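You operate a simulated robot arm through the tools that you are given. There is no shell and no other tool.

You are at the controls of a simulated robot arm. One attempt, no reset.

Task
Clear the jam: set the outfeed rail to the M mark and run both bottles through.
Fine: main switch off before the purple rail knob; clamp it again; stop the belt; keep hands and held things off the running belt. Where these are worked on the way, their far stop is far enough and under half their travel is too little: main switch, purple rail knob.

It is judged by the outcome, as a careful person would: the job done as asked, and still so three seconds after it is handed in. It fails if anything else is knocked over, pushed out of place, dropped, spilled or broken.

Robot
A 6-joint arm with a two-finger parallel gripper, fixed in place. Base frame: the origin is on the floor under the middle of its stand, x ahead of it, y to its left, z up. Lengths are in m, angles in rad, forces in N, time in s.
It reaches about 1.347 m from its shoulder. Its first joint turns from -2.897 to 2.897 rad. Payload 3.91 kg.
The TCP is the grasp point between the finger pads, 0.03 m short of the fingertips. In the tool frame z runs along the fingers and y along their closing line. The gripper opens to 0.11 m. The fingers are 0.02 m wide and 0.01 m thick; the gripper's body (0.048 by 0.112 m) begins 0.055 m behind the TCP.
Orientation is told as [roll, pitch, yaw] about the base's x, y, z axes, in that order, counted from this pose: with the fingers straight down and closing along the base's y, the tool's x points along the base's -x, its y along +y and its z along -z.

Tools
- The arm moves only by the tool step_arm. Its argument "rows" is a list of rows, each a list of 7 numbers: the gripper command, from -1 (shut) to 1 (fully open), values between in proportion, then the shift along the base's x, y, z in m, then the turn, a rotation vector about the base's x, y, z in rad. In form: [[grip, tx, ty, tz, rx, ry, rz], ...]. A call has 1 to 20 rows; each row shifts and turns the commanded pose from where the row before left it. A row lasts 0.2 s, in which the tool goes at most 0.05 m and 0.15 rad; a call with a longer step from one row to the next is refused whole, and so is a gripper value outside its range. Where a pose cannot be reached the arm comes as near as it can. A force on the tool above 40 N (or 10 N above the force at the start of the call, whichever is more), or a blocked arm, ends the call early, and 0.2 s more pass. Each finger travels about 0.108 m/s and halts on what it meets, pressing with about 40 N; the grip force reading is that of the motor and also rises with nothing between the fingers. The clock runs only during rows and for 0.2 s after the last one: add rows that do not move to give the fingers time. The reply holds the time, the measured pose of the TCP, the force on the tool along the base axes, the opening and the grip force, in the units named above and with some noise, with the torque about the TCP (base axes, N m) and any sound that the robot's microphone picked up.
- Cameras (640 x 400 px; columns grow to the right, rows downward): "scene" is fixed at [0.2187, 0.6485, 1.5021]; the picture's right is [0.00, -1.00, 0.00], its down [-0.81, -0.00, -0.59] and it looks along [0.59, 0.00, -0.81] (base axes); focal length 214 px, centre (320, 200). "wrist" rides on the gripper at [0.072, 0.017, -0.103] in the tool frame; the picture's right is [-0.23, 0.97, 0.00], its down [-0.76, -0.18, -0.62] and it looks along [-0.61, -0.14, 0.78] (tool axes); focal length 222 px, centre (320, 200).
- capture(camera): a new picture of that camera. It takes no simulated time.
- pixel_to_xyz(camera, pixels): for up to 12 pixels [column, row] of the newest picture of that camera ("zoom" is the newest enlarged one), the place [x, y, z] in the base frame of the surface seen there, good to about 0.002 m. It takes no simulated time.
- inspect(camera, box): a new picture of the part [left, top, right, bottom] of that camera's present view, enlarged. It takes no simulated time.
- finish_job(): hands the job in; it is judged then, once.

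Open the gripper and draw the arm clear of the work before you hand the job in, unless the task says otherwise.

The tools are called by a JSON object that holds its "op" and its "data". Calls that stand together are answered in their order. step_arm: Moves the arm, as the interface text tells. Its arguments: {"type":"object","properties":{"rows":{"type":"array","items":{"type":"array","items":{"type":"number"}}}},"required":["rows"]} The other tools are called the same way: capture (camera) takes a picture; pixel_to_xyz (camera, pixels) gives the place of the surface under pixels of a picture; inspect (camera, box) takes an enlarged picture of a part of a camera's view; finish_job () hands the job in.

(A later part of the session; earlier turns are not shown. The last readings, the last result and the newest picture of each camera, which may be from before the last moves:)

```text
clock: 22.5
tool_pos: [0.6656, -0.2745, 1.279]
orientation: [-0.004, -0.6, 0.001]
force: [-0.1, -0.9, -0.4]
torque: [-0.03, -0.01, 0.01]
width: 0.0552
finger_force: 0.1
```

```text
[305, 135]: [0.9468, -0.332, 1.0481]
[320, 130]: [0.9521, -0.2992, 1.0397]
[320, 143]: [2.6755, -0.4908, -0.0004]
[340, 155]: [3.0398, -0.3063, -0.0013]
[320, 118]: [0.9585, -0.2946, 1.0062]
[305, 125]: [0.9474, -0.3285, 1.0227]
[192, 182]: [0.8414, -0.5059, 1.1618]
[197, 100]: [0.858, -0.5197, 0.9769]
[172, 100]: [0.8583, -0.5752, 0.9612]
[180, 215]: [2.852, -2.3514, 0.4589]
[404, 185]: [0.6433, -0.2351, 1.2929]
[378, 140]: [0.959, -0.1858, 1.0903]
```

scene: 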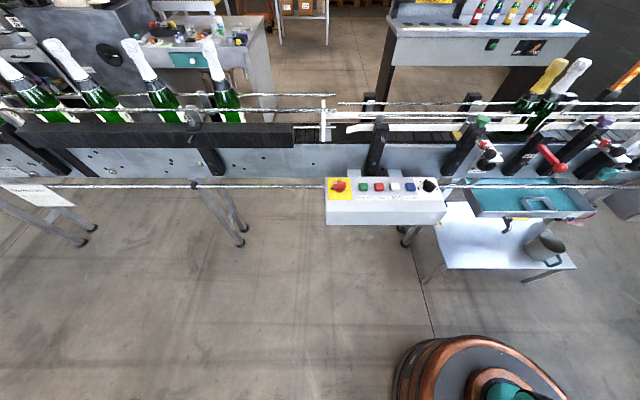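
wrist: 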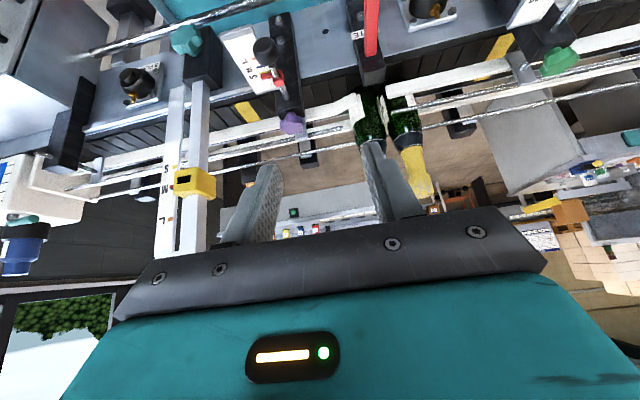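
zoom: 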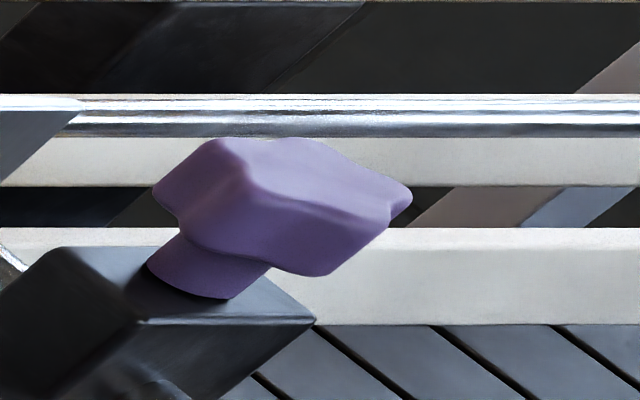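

The upper outfeed rod is at x 0.953, z 1.05, clear of the knob. I level the tool, yaw it −54° (lobe/valley axis) and come above the knob.

{"op": "step_arm", "data": {"rows": [[0.1, 0.02, -0.006, 0, 0, 0.12, 0], [0.1, 0.02, -0.006, 0, 0, 0.12, 0], [0.1, 0.02, -0.006, 0, 0, 0.12, 0], [0.1, 0.02, -0.006, 0, 0, 0.12, 0], [0.1, 0.02, -0.006, 0, 0, 0.12, 0], [0.1, 0.016, -0.005, -0.012, 0, 0, -0.1346], [0.1, 0.016, -0.005, -0.012, 0, 0, -0.1346], [0.1, 0.016, -0.005, -0.012, 0, 0, -0.1346], [0.1, 0.016, -0.005, -0.012, 0, 0, -0.1346], [0.1, 0.016, -0.005, -0.012, 0, 0, -0.1346], [0.1, 0.016, -0.005, -0.012, 0, 0, -0.1346], [0.1, 0.016, -0.004, -0.012, 0, 0, -0.1346], [0.1, 0, 0, 0, 0, 0, 0]]}}

{"op": "capture", "data": {"camera": "wrist"}}

{"op": "capture", "data": {"camera": "scene"}}

```text
clock: 25.3
tool_pos: [0.8575, -0.329, 1.157]
orientation: [-0.003, 0.003, -0.942]
force: [0.0, -0.3, -0.8]
torque: [-0.03, 0.02, -0.01]
width: 0.0607
finger_force: 0.0
out of reach, approached as far as the arm can: row 5
```

```text
taken
```

wrist: 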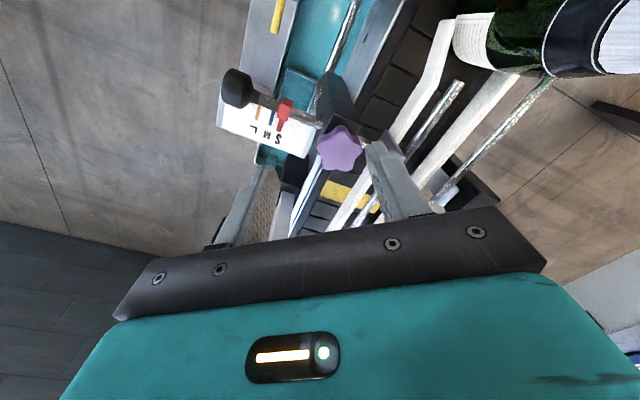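

```text
taken
```

scene: 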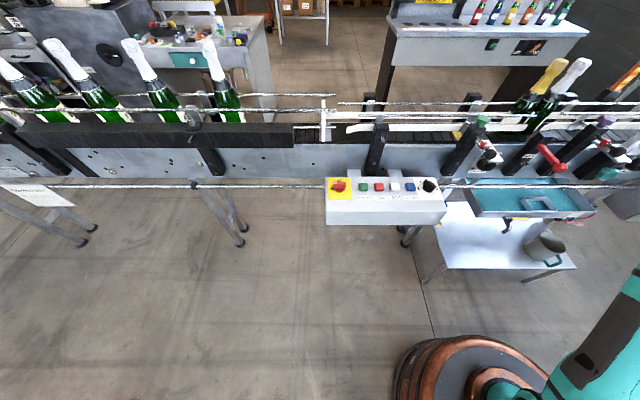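

I have a close view of the knob at (338,148). I measure it from here.

{"op": "inspect", "data": {"camera": "wrist", "box": [290, 110, 390, 180]}}

{"op": "pixel_to_xyz", "data": {"camera": "wrist", "pixels": [[338, 150], [320, 150], [345, 127], [360, 148], [350, 168], [326, 170], [330, 130]]}}

```text
5.71 times, centred on (340, 145) of wrist
```

zoom: 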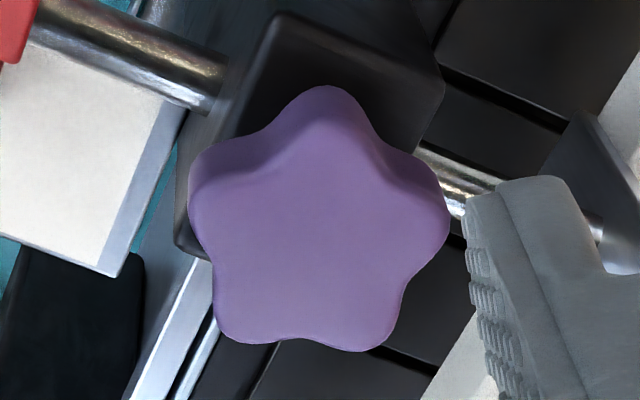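

```text
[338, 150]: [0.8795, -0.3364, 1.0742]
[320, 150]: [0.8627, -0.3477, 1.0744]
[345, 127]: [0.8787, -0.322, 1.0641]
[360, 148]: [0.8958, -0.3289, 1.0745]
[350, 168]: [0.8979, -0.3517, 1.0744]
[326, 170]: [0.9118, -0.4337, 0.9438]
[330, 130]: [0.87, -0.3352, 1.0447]
```

I take the lobe tips from the enlarged picture.

{"op": "pixel_to_xyz", "data": {"camera": "zoom", "pixels": [[335, 120], [430, 200], [370, 338], [240, 328], [205, 195], [320, 240], [400, 150], [270, 350], [330, 92], [445, 225]]}}

```text
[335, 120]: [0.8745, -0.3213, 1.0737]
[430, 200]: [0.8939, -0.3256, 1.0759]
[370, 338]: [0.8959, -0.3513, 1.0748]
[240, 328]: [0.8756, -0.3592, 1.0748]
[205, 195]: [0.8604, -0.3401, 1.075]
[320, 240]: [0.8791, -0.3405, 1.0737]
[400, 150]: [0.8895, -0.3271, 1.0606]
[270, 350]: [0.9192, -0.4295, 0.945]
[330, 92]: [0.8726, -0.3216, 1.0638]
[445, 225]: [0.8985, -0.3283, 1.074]
```

Knob centre refined to (0.880,−0.340). I line up over it and check before descending.

{"op": "step_arm", "data": {"rows": [[0.1, 0.0225, -0.011, -0.02, 0, 0, 0], [0.1, 0, 0, -0.02, 0, 0, 0], [0.1, 0, 0, 0, 0, 0, 0]]}}

{"op": "capture", "data": {"camera": "wrist"}}

```text
clock: 26.1
tool_pos: [0.8799, -0.3409, 1.1186]
orientation: [-0.002, 0.003, -0.941]
force: [0.3, -0.3, 0.1]
torque: [-0.03, 0.04, -0.03]
width: 0.0601
finger_force: 0.1
```

```text
taken
```

wrist: 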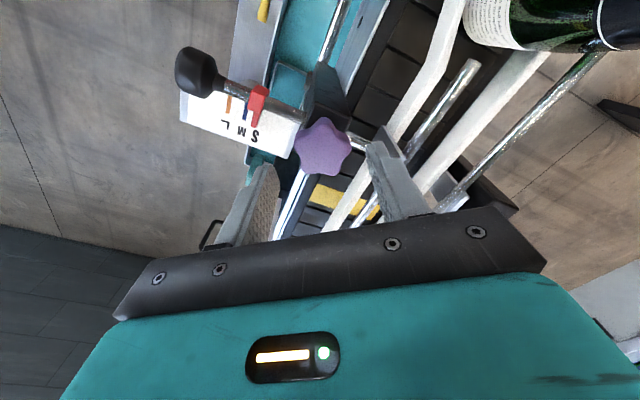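

The knob (323,147) lies between the fingers. I descend to z 1.083.

{"op": "step_arm", "data": {"rows": [[0.1, 0, 0.001, -0.02, 0, 0, 0], [0.1, 0, 0, -0.0155, 0, 0, 0], [0.1, 0, 0, 0, 0, 0, 0]]}}

{"op": "inspect", "data": {"camera": "wrist", "box": [220, 90, 440, 230]}}

```text
clock: 26.9
tool_pos: [0.8786, -0.3399, 1.0829]
orientation: [-0.002, 0.001, -0.942]
force: [0.2, -0.2, 0.2]
torque: [0.0, 0.02, 0.0]
width: 0.0605
finger_force: 0.0
```

```text
2.86 times, centred on (330, 160) of wrist
```

zoom: 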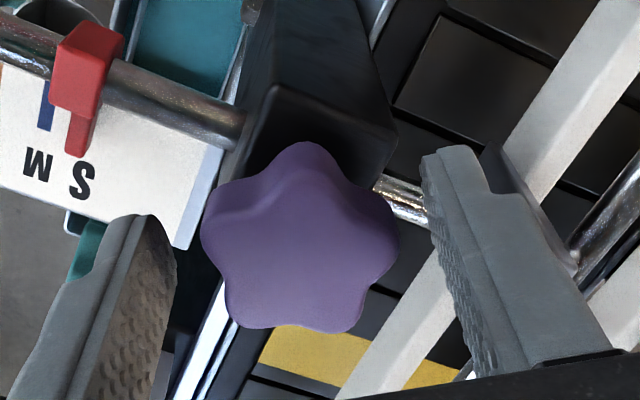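

The tool is centred on the knob. I close with a moderate squeeze.

{"op": "step_arm", "data": {"rows": [[-0.3, 0.001, 0, 0, 0, 0, 0], [-0.5, 0, 0, 0, 0, 0, 0], [-0.5, 0, 0, 0, 0, 0, 0], [-0.5, 0, 0, 0, 0, 0, 0]]}}

{"op": "inspect", "data": {"camera": "wrist", "box": [220, 90, 440, 230]}}

```text
clock: 27.9
tool_pos: [0.8804, -0.3392, 1.0834]
orientation: [-0.002, 0.004, -0.94]
force: [-7.4, 6.3, -5.9]
torque: [0.73, 0.38, 0.02]
width: 0.0396
finger_force: 44.8
```

```text
2.86 times, centred on (330, 160) of wrist
```

zoom: 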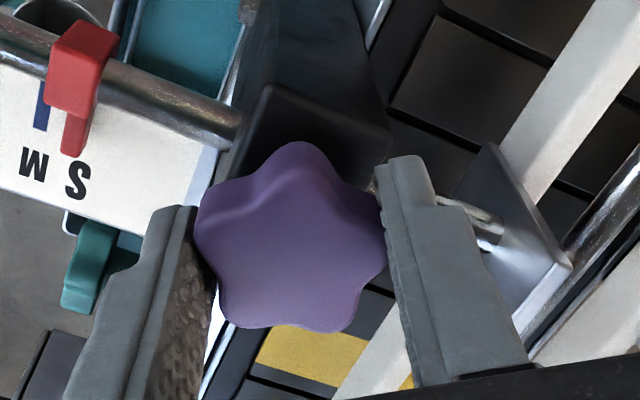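

Firm grip on the knob (opening 0.0396) with small side load. I turn counter-clockwise to loosen.

{"op": "step_arm", "data": {"rows": [[-0.5, 0, 0, 0, 0, 0, 0.1], [-0.5, 0, 0, 0, 0, 0, 0.1], [-0.5, 0, 0, 0, 0, 0, 0.1], [-0.5, 0, 0, 0, 0, 0, 0]]}}

{"op": "inspect", "data": {"camera": "wrist", "box": [220, 90, 440, 230]}}

```text
clock: 28.9
tool_pos: [0.8798, -0.3392, 1.0829]
orientation: [-0.001, 0.003, -0.64]
force: [-30.2, 13.1, -20.9]
torque: [0.69, 0.24, 0.02]
width: 0.0396
finger_force: 44.7
```

```text
2.86 times, centred on (330, 160) of wrist
```

zoom: 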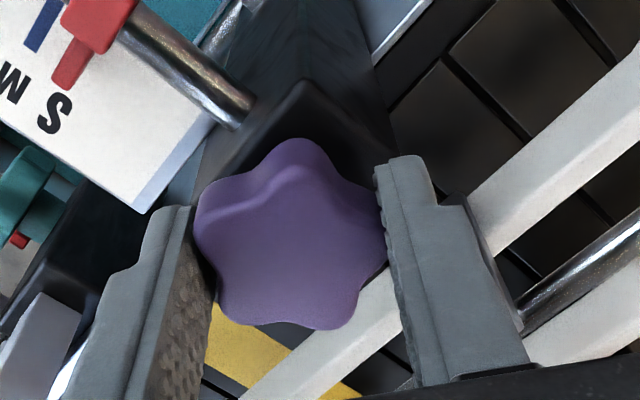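

The knob turns with the fingers; side load has grown to (−30,13,−21) N, so I shift the command slightly along the load to relieve it.

{"op": "step_arm", "data": {"rows": [[-0.5, -0.001, 0.0004, -0.0006, 0, 0, 0], [-0.5, 0, 0, 0, 0, 0, 0]]}}

```text
clock: 29.5
tool_pos: [0.8799, -0.3395, 1.0835]
orientation: [0.0, 0.0, -0.641]
force: [-4.1, 2.8, -1.1]
torque: [-0.07, -0.39, -0.01]
width: 0.0395
finger_force: 44.5
```

Load relieved. I continue turning counter-clockwise.

{"op": "step_arm", "data": {"rows": [[-0.5, 0, 0, 0, 0, 0, 0.12], [-0.5, 0, 0, 0, 0, 0, 0.12], [-0.5, 0, 0, 0, 0, 0, 0.12], [-0.5, 0, 0, 0, 0, 0, 0]]}}

```text
clock: 30.5
tool_pos: [0.8808, -0.3395, 1.083]
orientation: [-0.002, -0.001, -0.28]
force: [17.6, -9.9, 20.5]
torque: [-0.17, -0.89, 0.01]
width: 0.0397
finger_force: 45.1
```

{"op": "step_arm", "data": {"rows": [[-0.5, 0.0005, -0.0003, 0.0006, 0, 0, 0], [-0.5, 0, 0, 0, 0, 0, 0.12], [-0.5, 0, 0, 0, 0, 0, 0.12], [-0.5, 0, 0, 0, 0, 0, 0.12], [-0.5, 0, 0, 0, 0, 0, 0]]}}

{"op": "inspect", "data": {"camera": "wrist", "box": [220, 90, 440, 230]}}

```text
clock: 31.7
tool_pos: [0.8811, -0.3391, 1.0837]
orientation: [-0.002, 0.001, 0.081]
force: [22.2, -16.0, 28.5]
torque: [-0.32, -0.69, 0.03]
width: 0.0394
finger_force: 45.2
```

```text
2.86 times, centred on (330, 160) of wrist
```

zoom: 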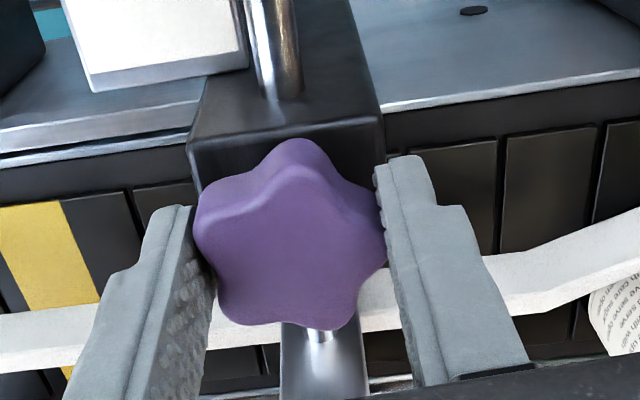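

The knob has followed about 1.0 rad. I relieve the load and keep turning.

{"op": "step_arm", "data": {"rows": [[-0.5, 0.0008, -0.0005, 0.0009, 0, 0, 0], [-0.5, 0, 0, 0, 0, 0, 0.12], [-0.5, 0, 0, 0, 0, 0, 0.12], [-0.5, 0, 0, 0, 0, 0, 0.12], [-0.5, 0, 0, 0, 0, 0, 0]]}}

```text
clock: 32.8
tool_pos: [0.881, -0.3401, 1.0835]
orientation: [0.004, 0.007, 0.434]
force: [-33.5, 16.0, -11.3]
torque: [-0.33, 1.02, 0.0]
width: 0.0397
finger_force: 45.2
stopped in row 5: the force on the tool passed its limit at 51 N (the readings are from after the stop); the commanded pose is now the measured one
```

The force limit tripped with load (−33,16,−11). I back off along the load and check.

{"op": "step_arm", "data": {"rows": [[-0.5, -0.0008, 0.0004, -0.0003, 0, 0, 0], [-0.5, 0, 0, 0, 0, 0, 0]]}}

{"op": "inspect", "data": {"camera": "wrist", "box": [220, 90, 440, 230]}}

```text
clock: 33.4
tool_pos: [0.8803, -0.3402, 1.0832]
orientation: [0.003, 0.005, 0.436]
force: [-27.6, 15.0, -5.1]
torque: [-0.3, 0.75, 0.04]
width: 0.0397
finger_force: 45.2
```

```text
2.86 times, centred on (330, 160) of wrist
```

zoom: 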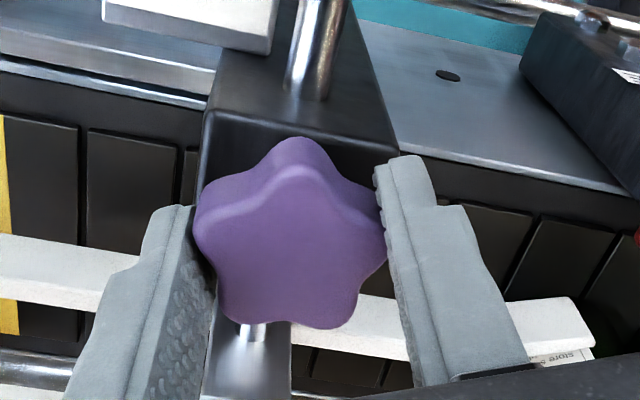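

{"op": "step_arm", "data": {"rows": [[-0.5, -0.001, 0.0005, -0.0002, -0.003, -0.005, 0], [-0.5, 0, 0, 0, 0, 0, 0]]}}

```text
clock: 34.0
tool_pos: [0.8801, -0.3404, 1.083]
orientation: [-0.003, -0.001, 0.435]
force: [-2.7, 5.5, 12.8]
torque: [0.48, 0.03, 0.02]
width: 0.0399
finger_force: 45.2
```

Load is small again. I continue counter-clockwise.

{"op": "step_arm", "data": {"rows": [[-0.5, 0, 0.0002, 0.0003, 0.002, 0, 0.1], [-0.5, 0, 0, 0, 0, 0, 0.1], [-0.5, 0, 0, 0, 0, 0, 0.1], [-0.5, 0, 0, 0, 0, 0, 0]]}}

{"op": "inspect", "data": {"camera": "wrist", "box": [220, 90, 440, 230]}}

```text
clock: 35.1
tool_pos: [0.8805, -0.3395, 1.0835]
orientation: [-0.004, 0.0, 0.734]
force: [9.9, -2.5, 7.2]
torque: [-0.04, 0.88, 0.01]
width: 0.0396
finger_force: 45.5
stopped in row 4: the force on the tool passed its limit at 41 N (the readings are from after the stop); the commanded pose is now the measured one
```

```text
2.86 times, centred on (330, 160) of wrist
```

zoom: 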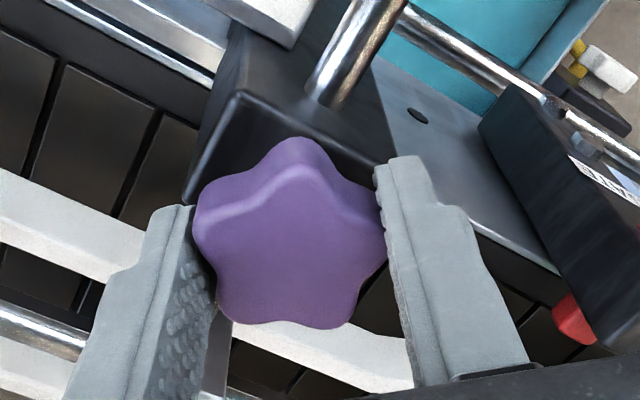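

Still no rotational stop (z torque about 0); 1.67 rad turned. I continue with smaller steps.

{"op": "step_arm", "data": {"rows": [[-0.5, 0.0003, 0, 0.0002, 0.002, 0, 0.06], [-0.5, 0, 0, 0, 0, 0, 0.06], [-0.5, 0, 0, 0, 0, 0, 0.06], [-0.5, 0, 0, 0, 0, 0, 0.06], [-0.5, 0, 0, 0, 0, 0, 0.06], [-0.5, 0, 0, 0, 0, 0, 0]]}}

```text
clock: 36.5
tool_pos: [0.8803, -0.3411, 1.0827]
orientation: [0.0, 0.0, 1.036]
force: [-6.5, 2.1, -4.4]
torque: [-0.16, 0.0, -0.02]
width: 0.0396
finger_force: 45.0
```

{"op": "step_arm", "data": {"rows": [[-0.5, 0, 0, 0, 0, 0, 0.08], [-0.5, 0, 0, 0, 0, 0, 0.08], [-0.5, 0, 0, 0, 0, 0, 0.08], [-0.5, 0, 0, 0, 0, 0, 0.08], [-0.5, 0, 0, 0, 0, 0, 0.08], [-0.5, 0, 0, 0, 0, 0, 0]]}}

{"op": "inspect", "data": {"camera": "wrist", "box": [220, 90, 440, 230]}}

```text
clock: 37.9
tool_pos: [0.8808, -0.3395, 1.0842]
orientation: [-0.002, 0.001, 1.436]
force: [0.3, -2.4, -4.8]
torque: [-0.45, -0.26, 0.0]
width: 0.0396
finger_force: 45.1
```

```text
2.86 times, centred on (330, 160) of wrist
```

zoom: 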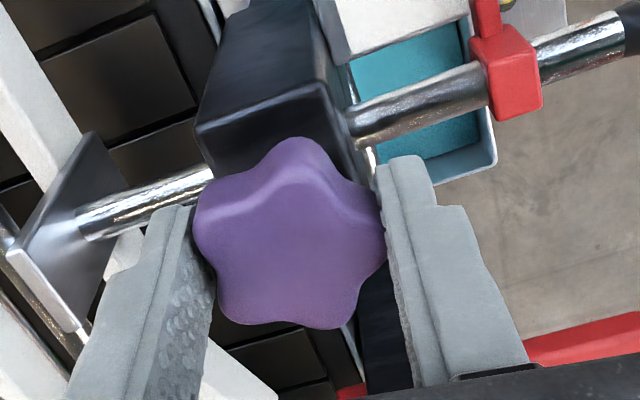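

About 136° turned, no stop yet. I carry on.

{"op": "step_arm", "data": {"rows": [[-0.5, 0, 0, 0, 0, 0, 0.08], [-0.5, 0, 0, 0, 0, 0, 0.08], [-0.5, 0, 0, 0, 0, 0, 0.08], [-0.5, 0, 0, 0, 0, 0, 0.08], [-0.5, 0, 0, 0, 0, 0, 0.08], [-0.5, 0, 0, 0, 0, 0, 0]]}}

{"op": "inspect", "data": {"camera": "wrist", "box": [220, 90, 440, 230]}}

```text
clock: 39.3
tool_pos: [0.881, -0.3391, 1.0827]
orientation: [-0.003, 0.0, 1.834]
force: [13.9, -10.5, 14.6]
torque: [-1.08, -0.12, -0.02]
width: 0.0398
finger_force: 44.9
```

```text
2.86 times, centred on (330, 160) of wrist
```

zoom: 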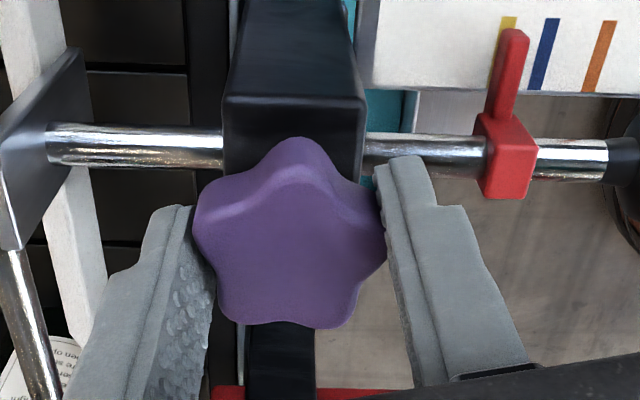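

159° now; the knob still follows. I relieve the small load and keep going.

{"op": "step_arm", "data": {"rows": [[-0.5, 0.0004, -0.0003, 0.0004, 0.002, 0, 0.06], [-0.5, 0, 0, 0, 0, 0, 0.08], [-0.5, 0, 0, 0, 0, 0, 0.08], [-0.5, 0, 0, 0, 0, 0, 0.08], [-0.5, 0, 0, 0, 0, 0, 0]]}}

{"op": "inspect", "data": {"camera": "wrist", "box": [220, 90, 440, 230]}}

```text
clock: 40.5
tool_pos: [0.882, -0.3407, 1.0826]
orientation: [-0.003, -0.002, 2.137]
force: [-4.2, -0.1, 0.4]
torque: [0.45, 0.29, 0.0]
width: 0.0396
finger_force: 44.6
```

```text
2.86 times, centred on (330, 160) of wrist
```

zoom: 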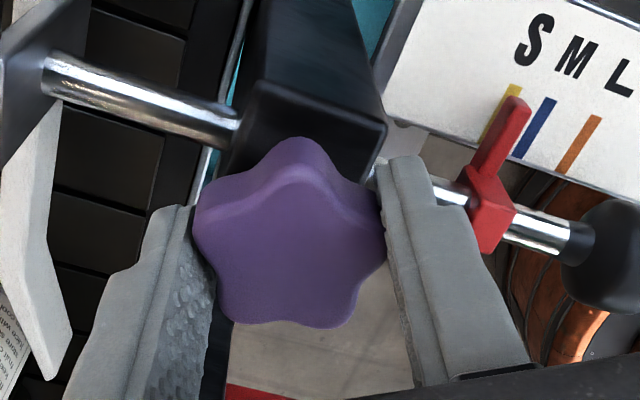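

176° turned. I continue looking for the stop.

{"op": "step_arm", "data": {"rows": [[-0.5, 0, 0, 0, 0, 0, 0.08], [-0.5, 0, 0, 0, 0, 0, 0.08], [-0.5, 0, 0, 0, 0, 0, 0.08], [-0.5, 0, 0, 0, 0, 0, 0.08], [-0.5, 0, 0, 0, 0, 0, 0]]}}

{"op": "inspect", "data": {"camera": "wrist", "box": [220, 90, 440, 230]}}

```text
clock: 41.7
tool_pos: [0.8812, -0.3404, 1.0837]
orientation: [-0.001, -0.004, 2.453]
force: [-1.1, -1.7, -3.1]
torque: [-0.1, 0.07, -0.89]
width: 0.0419
finger_force: 45.0
```

```text
2.86 times, centred on (330, 160) of wrist
```

zoom: 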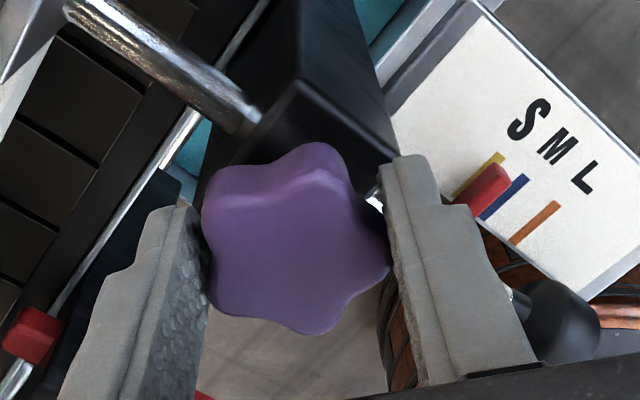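

Now the z torque is −0.89 Nm and the fingers slip on the lobes: the knob has met its far stop after about 180°. I open and rise.

{"op": "step_arm", "data": {"rows": [[0.1, 0, 0, 0, 0, 0, -0.05], [0.1, 0, 0, 0, 0, 0, 0], [0.1, 0, 0, 0.01, 0, 0, 0], [0.1, 0, 0, 0.03, 0, 0, 0], [0.1, 0, 0, 0.03, 0, 0, 0], [0.1, 0, 0, 0, 0, 0, 0]]}}

{"op": "capture", "data": {"camera": "wrist"}}

{"op": "inspect", "data": {"camera": "scene", "box": [500, 50, 640, 190]}}

```text
clock: 42.6
tool_pos: [0.8828, -0.3414, 1.0981]
orientation: [-0.003, 0.005, 2.4]
force: [26.6, 14.1, -46.0]
torque: [-4.05, 1.14, -1.96]
width: 0.0607
finger_force: 0.1
stopped in row 4: the force on the tool passed its limit at 186 N (the readings are from after the stop); the commanded pose is now the measured one
```

```text
taken
```

wrist: 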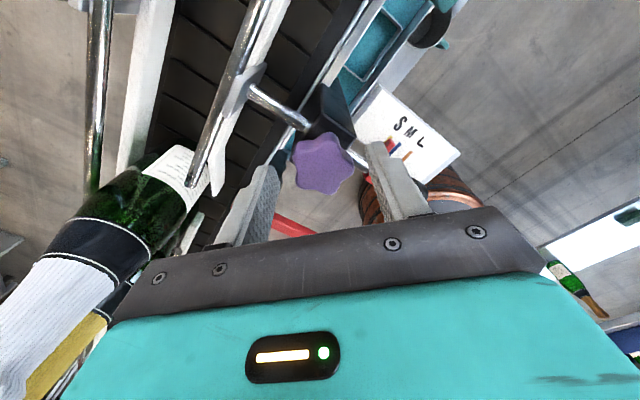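

```text
2.86 times, centred on (570, 120) of scene
```

zoom: 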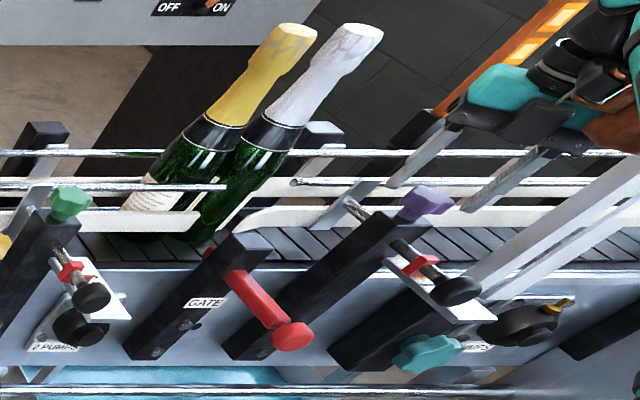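

A sharp stop: 186 N while rising, with the load pushing the tool down. Something of the tool met an obstacle above; I must find it before moving. I look closely at the scene and wrist pictures.

{"op": "inspect", "data": {"camera": "scene", "box": [560, 50, 640, 150]}}

{"op": "inspect", "data": {"camera": "wrist", "box": [180, 60, 480, 280]}}

{"op": "capture", "data": {"camera": "scene"}}

```text
4.00 times, centred on (600, 100) of scene
```

zoom: 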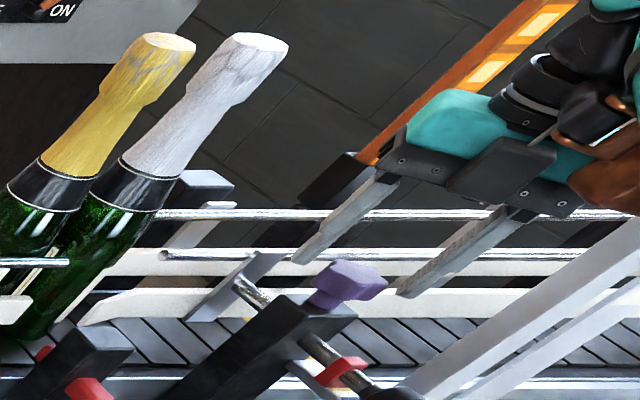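

```text
1.82 times, centred on (330, 170) of wrist
```

zoom: 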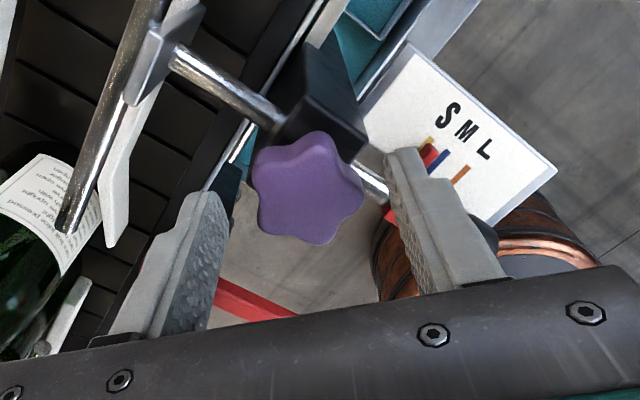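

```text
taken
```

scene: 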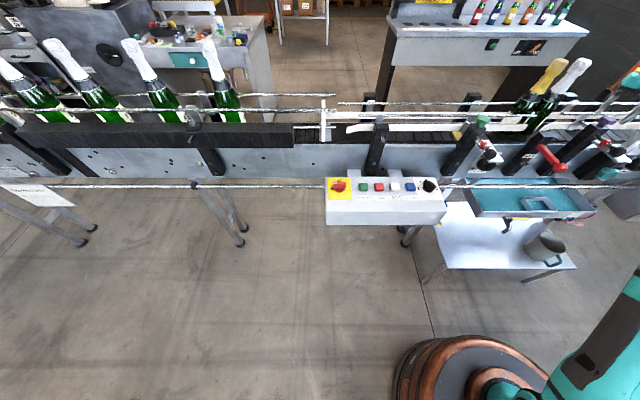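

The tool's copper housing swings with yaw and may be up against something. I take a wider enlarged view of the right edge.

{"op": "inspect", "data": {"camera": "scene", "box": [600, 0, 640, 200]}}

{"op": "pixel_to_xyz", "data": {"camera": "scene", "pixels": [[635, 95], [625, 97], [638, 88], [637, 80], [605, 97], [612, 90], [630, 75], [632, 92], [638, 108]]}}

```text
2.00 times, centred on (620, 100) of scene
```

zoom: 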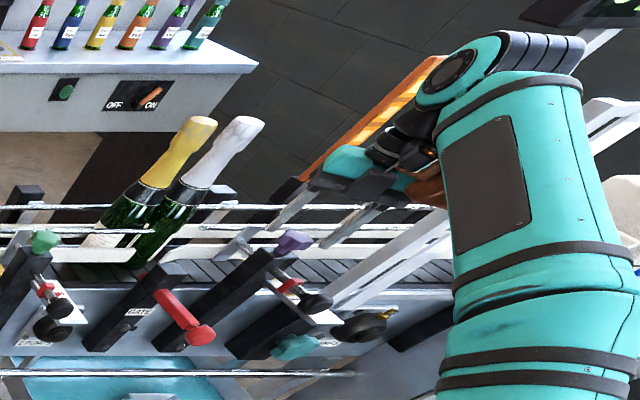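

```text
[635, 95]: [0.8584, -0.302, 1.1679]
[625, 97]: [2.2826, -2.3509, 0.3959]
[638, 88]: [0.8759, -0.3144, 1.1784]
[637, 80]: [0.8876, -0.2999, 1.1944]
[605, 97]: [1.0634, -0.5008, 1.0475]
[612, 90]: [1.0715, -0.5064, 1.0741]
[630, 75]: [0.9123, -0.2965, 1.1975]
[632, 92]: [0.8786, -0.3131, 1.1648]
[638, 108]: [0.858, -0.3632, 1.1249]
```

The forearm comes in from −x and the copper housing (zoom 430,180) at the −x side of the tool touches it. I lower a little to relieve it, then turn the tool back clockwise with the fingers open around the knob before rising.

{"op": "step_arm", "data": {"rows": [[0.1, 0, 0, -0.005, 0, 0, 0], [0.1, -0.002, 0.001, -0.005, 0, 0, 0], [0.1, 0, 0, 0, 0, 0, 0]]}}

```text
clock: 43.4
tool_pos: [0.8794, -0.3399, 1.0877]
orientation: [-0.005, 0.004, 2.404]
force: [0.0, 0.2, 0.5]
torque: [0.01, 0.0, 0.03]
width: 0.0607
finger_force: 0.1
```

Contact gone. I rotate back clockwise in place, fingers staying wide around the knob.

{"op": "step_arm", "data": {"rows": [[0.15, 0, 0, 0, 0, 0, -0.14], [0.15, 0, 0, 0, 0, 0, -0.14], [0.15, 0, 0, 0, 0, 0, -0.14], [0.15, 0, 0, 0, 0, 0, -0.14], [0.15, 0, 0, 0, 0, 0, -0.14], [0.15, 0, 0, 0, 0, 0, -0.14], [0.15, 0, 0, 0, 0, 0, -0.14], [0.15, 0, 0, 0, 0, 0, -0.14], [0.15, 0, 0, 0, 0, 0, 0]]}}

{"op": "inspect", "data": {"camera": "scene", "box": [600, 0, 640, 200]}}

{"op": "inspect", "data": {"camera": "wrist", "box": [220, 90, 440, 230]}}

```text
clock: 45.4
tool_pos: [0.8796, -0.3404, 1.0896]
orientation: [-0.002, 0.003, 1.28]
force: [0.0, -0.1, 0.1]
torque: [0.0, -0.01, 0.02]
width: 0.0632
finger_force: 0.0
```

```text
2.00 times, centred on (620, 100) of scene
```

zoom: 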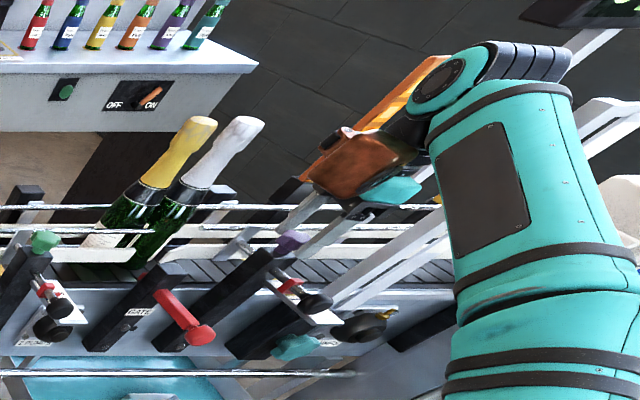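

```text
2.86 times, centred on (330, 160) of wrist
```

zoom: 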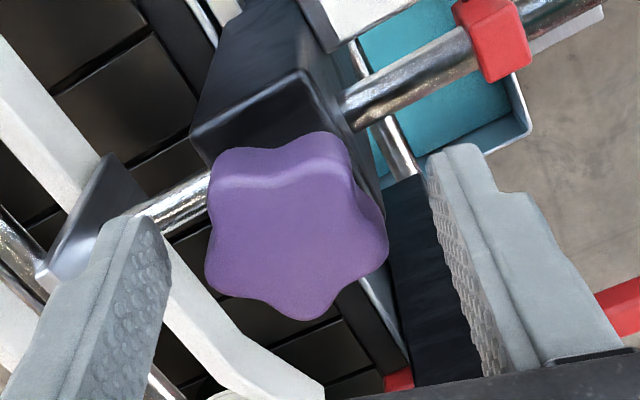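

The housing is clear now and the knob remains at its loosened stop. I rise and continue turning back to yaw 0.

{"op": "step_arm", "data": {"rows": [[0.15, 0, 0, 0.015, 0, 0, 0], [0.15, 0, 0, 0.025, 0, 0, 0], [0.15, 0, 0, 0.025, 0, 0, -0.128], [0.15, 0, 0, 0, 0, 0, -0.128], [0.15, -0.01, 0, 0, 0, 0, -0.128], [0.15, -0.01, 0, 0, 0, 0, -0.128], [0.15, -0.01, 0, 0, 0, 0, -0.128], [0.15, -0.01, 0, 0, 0, 0, -0.128], [0.15, -0.01, 0, 0, 0, 0, -0.128], [0.15, -0.01, 0, 0, 0, 0, -0.128], [0.15, -0.01, 0, 0, 0, 0, -0.128], [0.15, -0.01, 0, 0, 0, 0, -0.128], [0.15, 0, 0, 0, 0, 0, 0]]}}

{"op": "capture", "data": {"camera": "wrist"}}

{"op": "inspect", "data": {"camera": "scene", "box": [600, 0, 640, 200]}}

```text
clock: 48.2
tool_pos: [0.7946, -0.3385, 1.1462]
orientation: [-0.004, 0.005, 0.002]
force: [0.3, -0.2, -0.5]
torque: [0.01, -0.01, -0.01]
width: 0.0633
finger_force: 0.1
out of reach, approached as far as the arm can: row 3
```

```text
taken
```

wrist: 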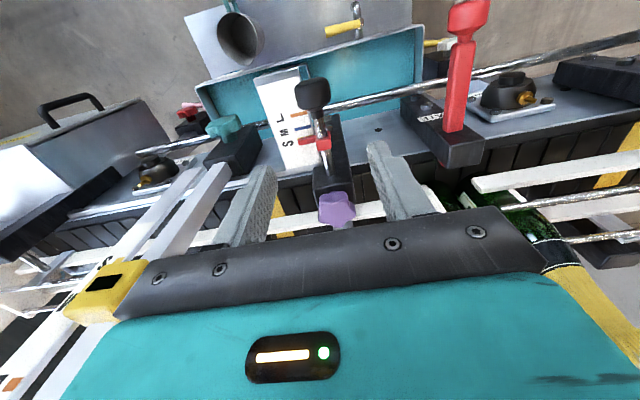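

```text
2.00 times, centred on (620, 100) of scene
```

zoom: 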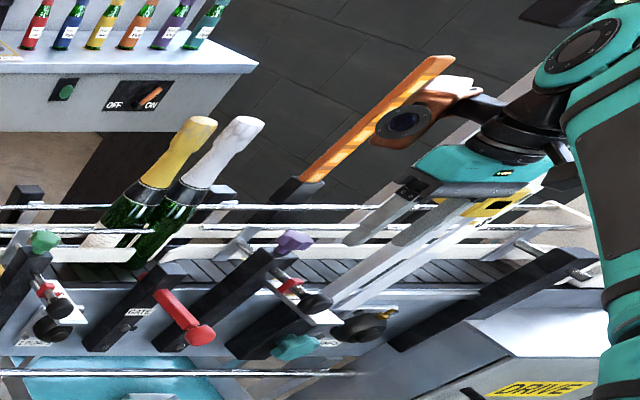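

The knob is loose and the tool is over the rod. I enlarge the scale and ball to measure them.

{"op": "inspect", "data": {"camera": "wrist", "box": [250, 60, 350, 180]}}

{"op": "pixel_to_xyz", "data": {"camera": "wrist", "pixels": [[313, 92], [298, 92], [328, 92], [313, 80], [313, 105], [320, 125], [296, 111], [299, 128], [303, 141], [324, 143], [305, 68], [260, 78]]}}

```text
3.33 times, centred on (300, 120) of wrist
```

zoom: 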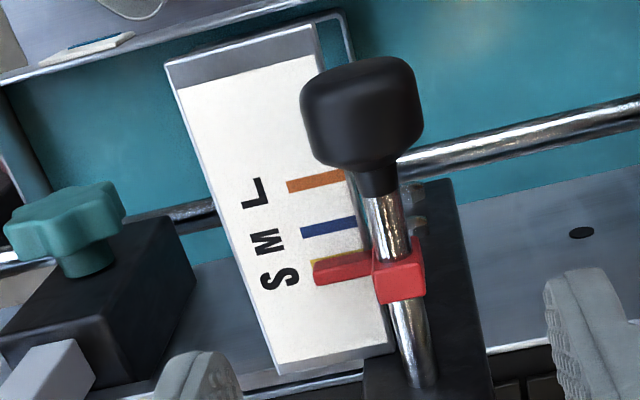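

```text
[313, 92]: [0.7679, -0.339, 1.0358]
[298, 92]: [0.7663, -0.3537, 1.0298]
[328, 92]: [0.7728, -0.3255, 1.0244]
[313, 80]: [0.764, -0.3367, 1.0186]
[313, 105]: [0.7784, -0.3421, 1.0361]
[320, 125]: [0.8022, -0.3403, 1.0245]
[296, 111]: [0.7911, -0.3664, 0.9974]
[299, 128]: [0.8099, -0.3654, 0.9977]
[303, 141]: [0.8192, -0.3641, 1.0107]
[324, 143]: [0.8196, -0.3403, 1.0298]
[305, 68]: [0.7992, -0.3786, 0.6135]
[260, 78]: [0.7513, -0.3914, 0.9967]
```

{"op": "pixel_to_xyz", "data": {"camera": "zoom", "pixels": [[295, 187], [340, 178], [308, 232], [350, 224], [315, 262], [325, 262], [345, 262], [345, 275], [395, 285], [400, 245], [362, 70], [362, 140]]}}

{"op": "inspect", "data": {"camera": "scene", "box": [590, 125, 640, 165]}}

```text
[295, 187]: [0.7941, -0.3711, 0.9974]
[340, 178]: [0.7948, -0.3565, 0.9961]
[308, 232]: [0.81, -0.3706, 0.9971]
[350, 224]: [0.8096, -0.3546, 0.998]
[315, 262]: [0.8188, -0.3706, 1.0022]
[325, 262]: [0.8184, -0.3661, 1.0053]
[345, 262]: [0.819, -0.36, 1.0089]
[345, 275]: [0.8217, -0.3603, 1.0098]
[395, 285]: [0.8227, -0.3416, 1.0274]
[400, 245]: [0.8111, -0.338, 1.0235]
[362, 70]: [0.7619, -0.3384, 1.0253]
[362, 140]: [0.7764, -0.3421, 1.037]
```

```text
10.00 times, centred on (615, 145) of scene
```

zoom: 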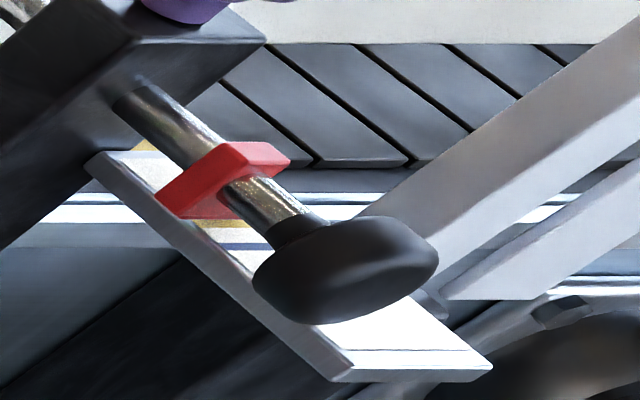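

Marks: L x≈0.7945, M x≈0.810, S x≈0.825; ball knob centre ≈(0.771,−0.339,1.019). I position above the ball and descend to z 1.034.

{"op": "step_arm", "data": {"rows": [[0.1, -0.0236, -0.0005, -0.02, 0.003, -0.004, 0], [0.1, 0, 0, -0.04, 0, 0, 0], [0.1, 0, 0, -0.035, 0, 0, 0], [0.1, 0, 0, 0, 0, 0, 0]]}}

{"op": "capture", "data": {"camera": "wrist"}}

{"op": "inspect", "data": {"camera": "scene", "box": [600, 100, 640, 180]}}

```text
clock: 49.2
tool_pos: [0.7693, -0.3379, 1.0514]
orientation: [-0.002, -0.001, 0.003]
force: [0.2, -0.7, 0.5]
torque: [-0.03, 0.03, 0.01]
width: 0.0604
finger_force: 0.1
```

```text
taken
```

wrist: 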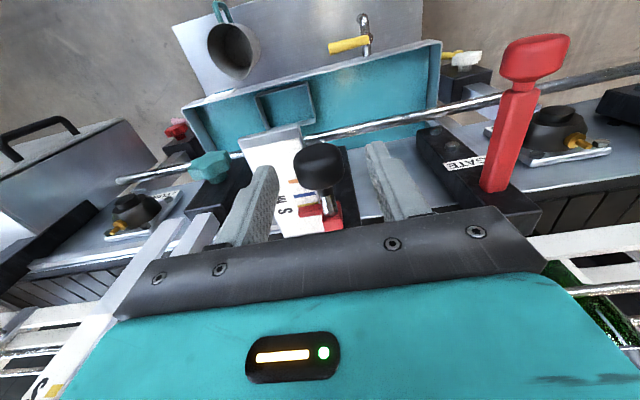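

```text
5.00 times, centred on (620, 140) of scene
```

zoom: 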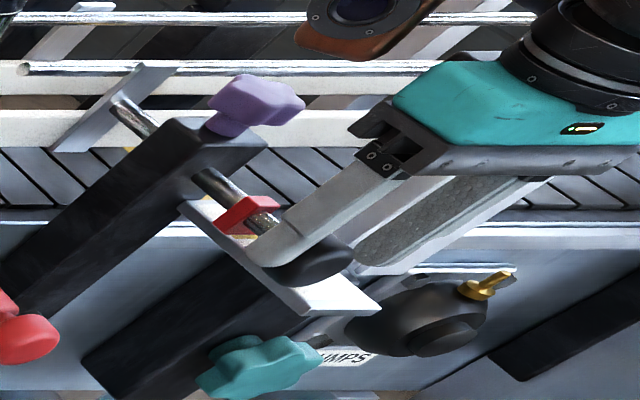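

The ball (320,165) is between the fingers. I lower 0.017 and close.

{"op": "step_arm", "data": {"rows": [[0.1, 0.001, -0.001, -0.017, 0, 0, 0], [0.1, 0, 0, 0, 0, 0, 0], [-0.3, 0, 0, 0, 0, 0, 0], [-0.5, 0, 0, 0, 0, 0, 0], [-0.5, 0, 0, 0, 0, 0, 0]]}}

{"op": "capture", "data": {"camera": "wrist"}}

{"op": "inspect", "data": {"camera": "wrist", "box": [220, 110, 420, 250]}}

```text
clock: 50.4
tool_pos: [0.7708, -0.3402, 1.0347]
orientation: [-0.001, 0.001, 0.004]
force: [0.5, -4.8, -0.9]
torque: [-0.09, -0.22, -0.08]
width: 0.0333
finger_force: 44.6
```

```text
taken
```

wrist: 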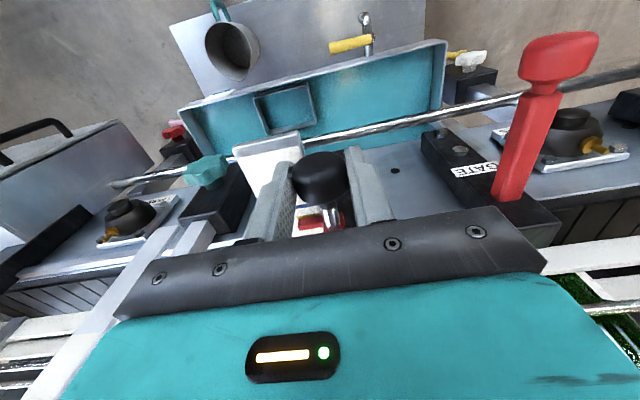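

```text
2.86 times, centred on (320, 180) of wrist
```

zoom: 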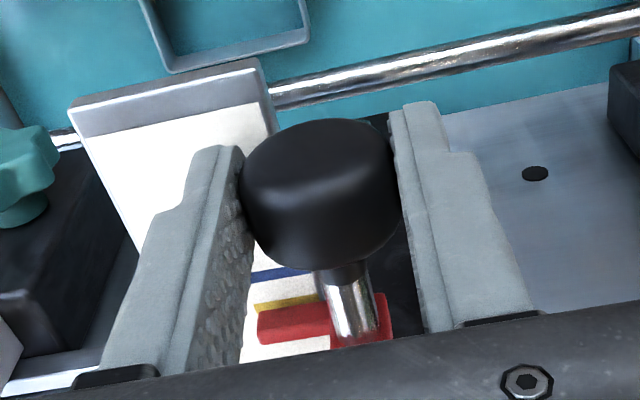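

The ball is gripped (0.0333) with low side load. I pull gently toward −x by 8 mm and check.

{"op": "step_arm", "data": {"rows": [[-0.5, -0.003, 0, 0, 0, 0, 0], [-0.5, -0.003, 0, 0, 0, 0, 0], [-0.5, -0.002, 0, 0, 0, 0, 0], [-0.5, 0, 0, 0, 0, 0, 0]]}}

{"op": "inspect", "data": {"camera": "wrist", "box": [220, 110, 420, 250]}}

{"op": "inspect", "data": {"camera": "scene", "box": [600, 100, 640, 180]}}

```text
clock: 51.4
tool_pos: [0.7635, -0.3397, 1.0348]
orientation: [0.0, 0.001, 0.002]
force: [1.6, -14.3, -8.9]
torque: [-0.24, 0.14, -0.12]
width: 0.0335
finger_force: 44.9
```

```text
2.86 times, centred on (320, 180) of wrist
```

zoom: 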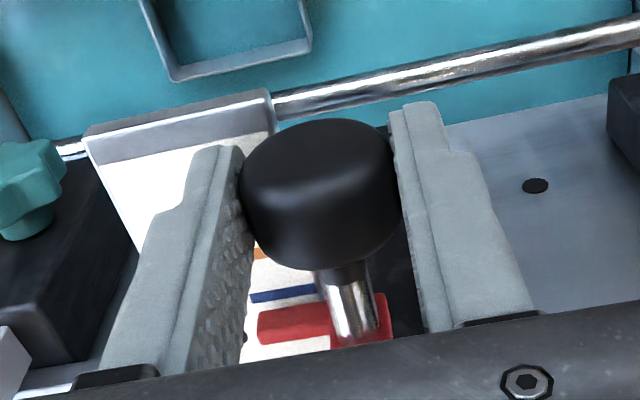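

```text
5.00 times, centred on (620, 140) of scene
```

zoom: 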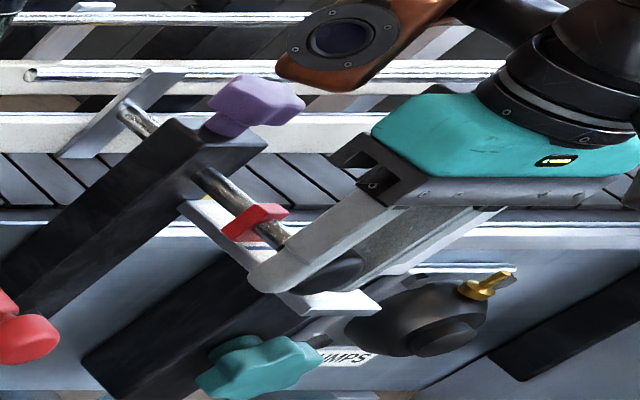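

The rod slides freely with the fingers; the pointer is now between S and M. I pull another 5 mm and measure.

{"op": "step_arm", "data": {"rows": [[-0.5, -0.002, -0.0004, -0.0002, 0, 0, 0], [-0.5, -0.003, 0, 0, 0, 0, 0], [-0.5, 0, 0, 0, 0, 0, 0]]}}

{"op": "inspect", "data": {"camera": "wrist", "box": [270, 180, 370, 240]}}

{"op": "pixel_to_xyz", "data": {"camera": "zoom", "pixels": [[100, 200], [100, 250], [100, 300], [150, 250], [150, 300], [200, 250], [100, 150]]}}

```text
clock: 52.2
tool_pos: [0.7591, -0.3391, 1.0348]
orientation: [-0.001, 0.0, 0.003]
force: [1.2, -18.6, 1.8]
torque: [-0.32, 0.24, -0.12]
width: 0.0334
finger_force: 44.5
```

```text
6.40 times, centred on (320, 210) of wrist
```

zoom: 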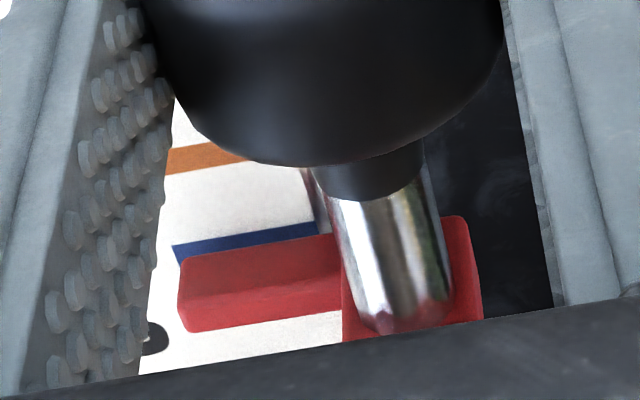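

```text
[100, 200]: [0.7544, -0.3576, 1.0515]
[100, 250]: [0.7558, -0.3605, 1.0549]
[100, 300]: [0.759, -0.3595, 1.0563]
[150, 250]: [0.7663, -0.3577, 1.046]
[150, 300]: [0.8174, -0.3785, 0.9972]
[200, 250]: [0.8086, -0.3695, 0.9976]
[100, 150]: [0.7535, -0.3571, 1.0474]
```

{"op": "pixel_to_xyz", "data": {"camera": "zoom", "pixels": [[260, 255], [260, 268], [260, 285], [260, 300], [260, 315], [200, 315], [190, 290], [240, 243], [185, 248], [180, 258], [300, 230], [205, 155]]}}

```text
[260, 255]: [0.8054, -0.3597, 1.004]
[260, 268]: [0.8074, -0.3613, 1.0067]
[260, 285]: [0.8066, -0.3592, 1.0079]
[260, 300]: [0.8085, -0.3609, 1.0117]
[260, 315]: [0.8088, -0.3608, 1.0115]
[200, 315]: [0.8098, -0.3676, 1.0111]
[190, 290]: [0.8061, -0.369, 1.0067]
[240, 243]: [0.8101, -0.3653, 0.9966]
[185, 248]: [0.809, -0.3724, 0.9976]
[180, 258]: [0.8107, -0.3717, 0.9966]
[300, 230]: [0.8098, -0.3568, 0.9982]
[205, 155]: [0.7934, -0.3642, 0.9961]
```

The pointer's near face is at x≈0.8065 and M at ≈0.810, so it is close to M. To judge it without parallax I release the ball, rise and look straight down on it.

{"op": "step_arm", "data": {"rows": [[-0.1, 0, 0, 0, 0, 0, 0], [0.1, 0, 0, 0, 0, 0, 0], [0.1, 0, 0, 0, 0, 0, 0], [0.1, 0, 0, 0.03, 0, 0, 0], [0.1, 0, 0, 0.04, 0, 0, 0], [0.1, 0, 0, 0.04, 0, 0, 0], [0.1, 0.04, -0.008, 0.01, 0, 0, 0], [0.1, 0.04, -0.008, 0, 0, 0, 0], [0.1, 0.038, -0.008, 0, 0, 0, 0], [0.1, 0, -0.005, 0, 0, 0, 0], [0.1, 0, 0, 0, 0, 0, 0]]}}

{"op": "capture", "data": {"camera": "wrist"}}

```text
clock: 54.6
tool_pos: [0.8679, -0.364, 1.1425]
orientation: [-0.004, -0.002, 0.004]
force: [-0.3, -0.8, 0.4]
torque: [0.02, 0.02, 0.02]
width: 0.0606
finger_force: 0.1
out of reach, approached as far as the arm can: row 9
```

```text
taken
```

wrist: 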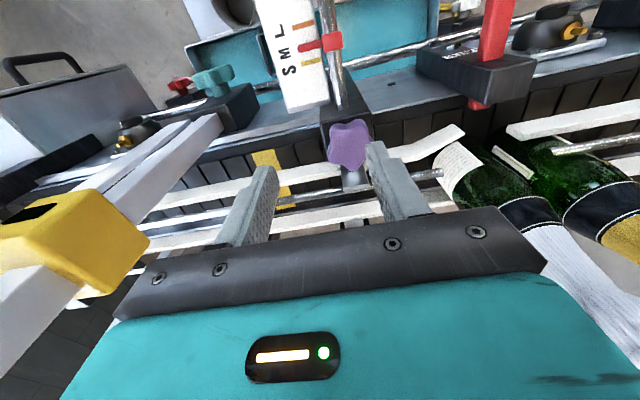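

{"op": "inspect", "data": {"camera": "wrist", "box": [260, 0, 360, 110]}}

{"op": "inspect", "data": {"camera": "wrist", "box": [280, 10, 350, 70]}}

```text
3.64 times, centred on (310, 55) of wrist
```

zoom: 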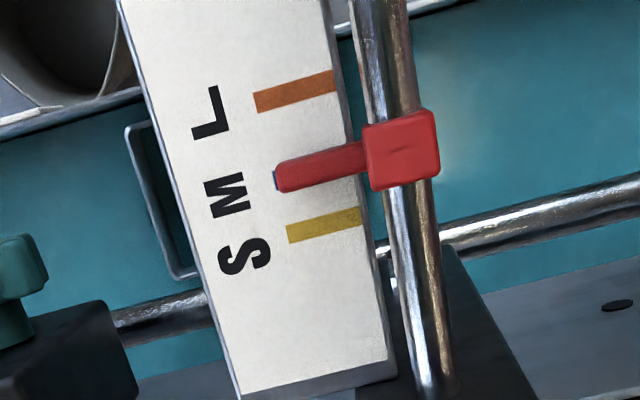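

```text
6.67 times, centred on (315, 40) of wrist
```

zoom: 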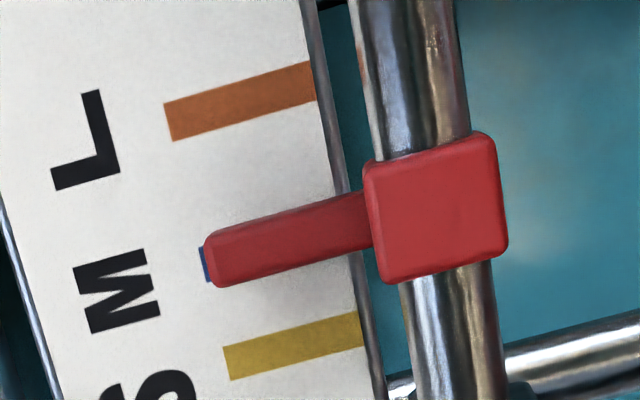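

Seen from above, the red pointer covers the blue M mark squarely (within about 0.5 mm). Now I go back over the purple knob at yaw +90° to clamp it clockwise.

{"op": "step_arm", "data": {"rows": [[0, 0.006, 0.012, 0, 0, 0, 0.13], [0, 0.006, 0.012, 0, 0, 0, 0.13], [0, 0, 0, 0, 0, 0, 0.13], [0, 0, 0, 0, 0, 0, 0.13], [0, 0, 0, 0, 0, 0, 0.13], [0, 0, 0, 0, 0, 0, 0.13], [0, 0, 0, 0, 0, 0, 0.13], [0, 0, 0, 0, 0, 0, 0.13], [0, 0, 0, 0, 0, 0, 0.13], [0, 0, 0, 0, 0, 0, 0.13], [0, 0, 0, 0, 0, 0, 0.13], [0, 0, 0, 0, 0, 0, 0.137], [0, 0, 0, 0, 0, 0, 0]]}}

{"op": "capture", "data": {"camera": "wrist"}}

{"op": "inspect", "data": {"camera": "scene", "box": [600, 0, 640, 200]}}

```text
clock: 57.4
tool_pos: [0.8775, -0.3392, 1.1417]
orientation: [-0.004, -0.001, 1.573]
force: [-0.1, 0.0, -0.5]
torque: [0.0, -0.01, 0.01]
width: 0.055
finger_force: 0.0
out of reach, approached as far as the arm can: row 6
```

```text
taken
```

wrist: 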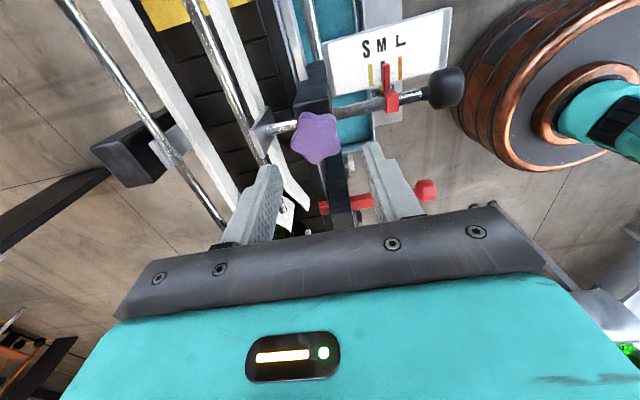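

```text
2.00 times, centred on (620, 100) of scene
```

zoom: 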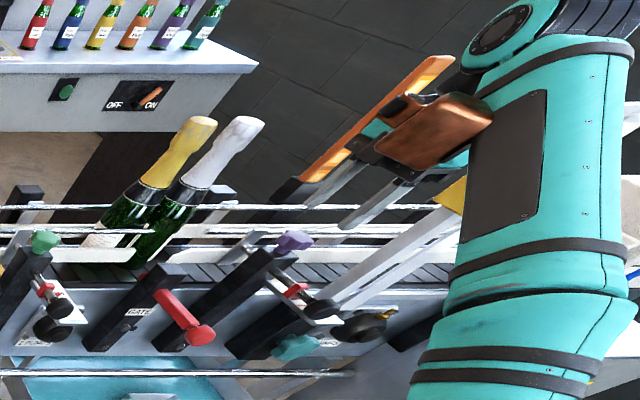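

I take the knob's present lobe positions from an enlarged view.

{"op": "inspect", "data": {"camera": "wrist", "box": [280, 100, 350, 170]}}

```text
5.71 times, centred on (315, 135) of wrist
```

zoom: 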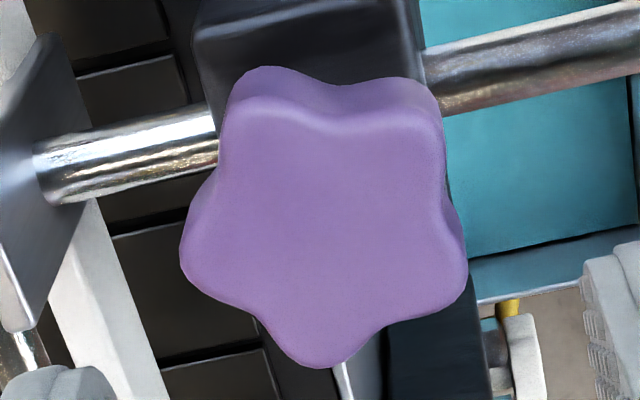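

{"op": "pixel_to_xyz", "data": {"camera": "zoom", "pixels": [[255, 100], [420, 115], [455, 275], [318, 355], [192, 255], [325, 220]]}}

```text
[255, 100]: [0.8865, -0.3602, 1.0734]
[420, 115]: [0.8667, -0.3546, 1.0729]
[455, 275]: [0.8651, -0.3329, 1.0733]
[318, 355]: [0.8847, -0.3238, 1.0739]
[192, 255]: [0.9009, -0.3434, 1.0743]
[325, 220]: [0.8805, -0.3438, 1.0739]
```

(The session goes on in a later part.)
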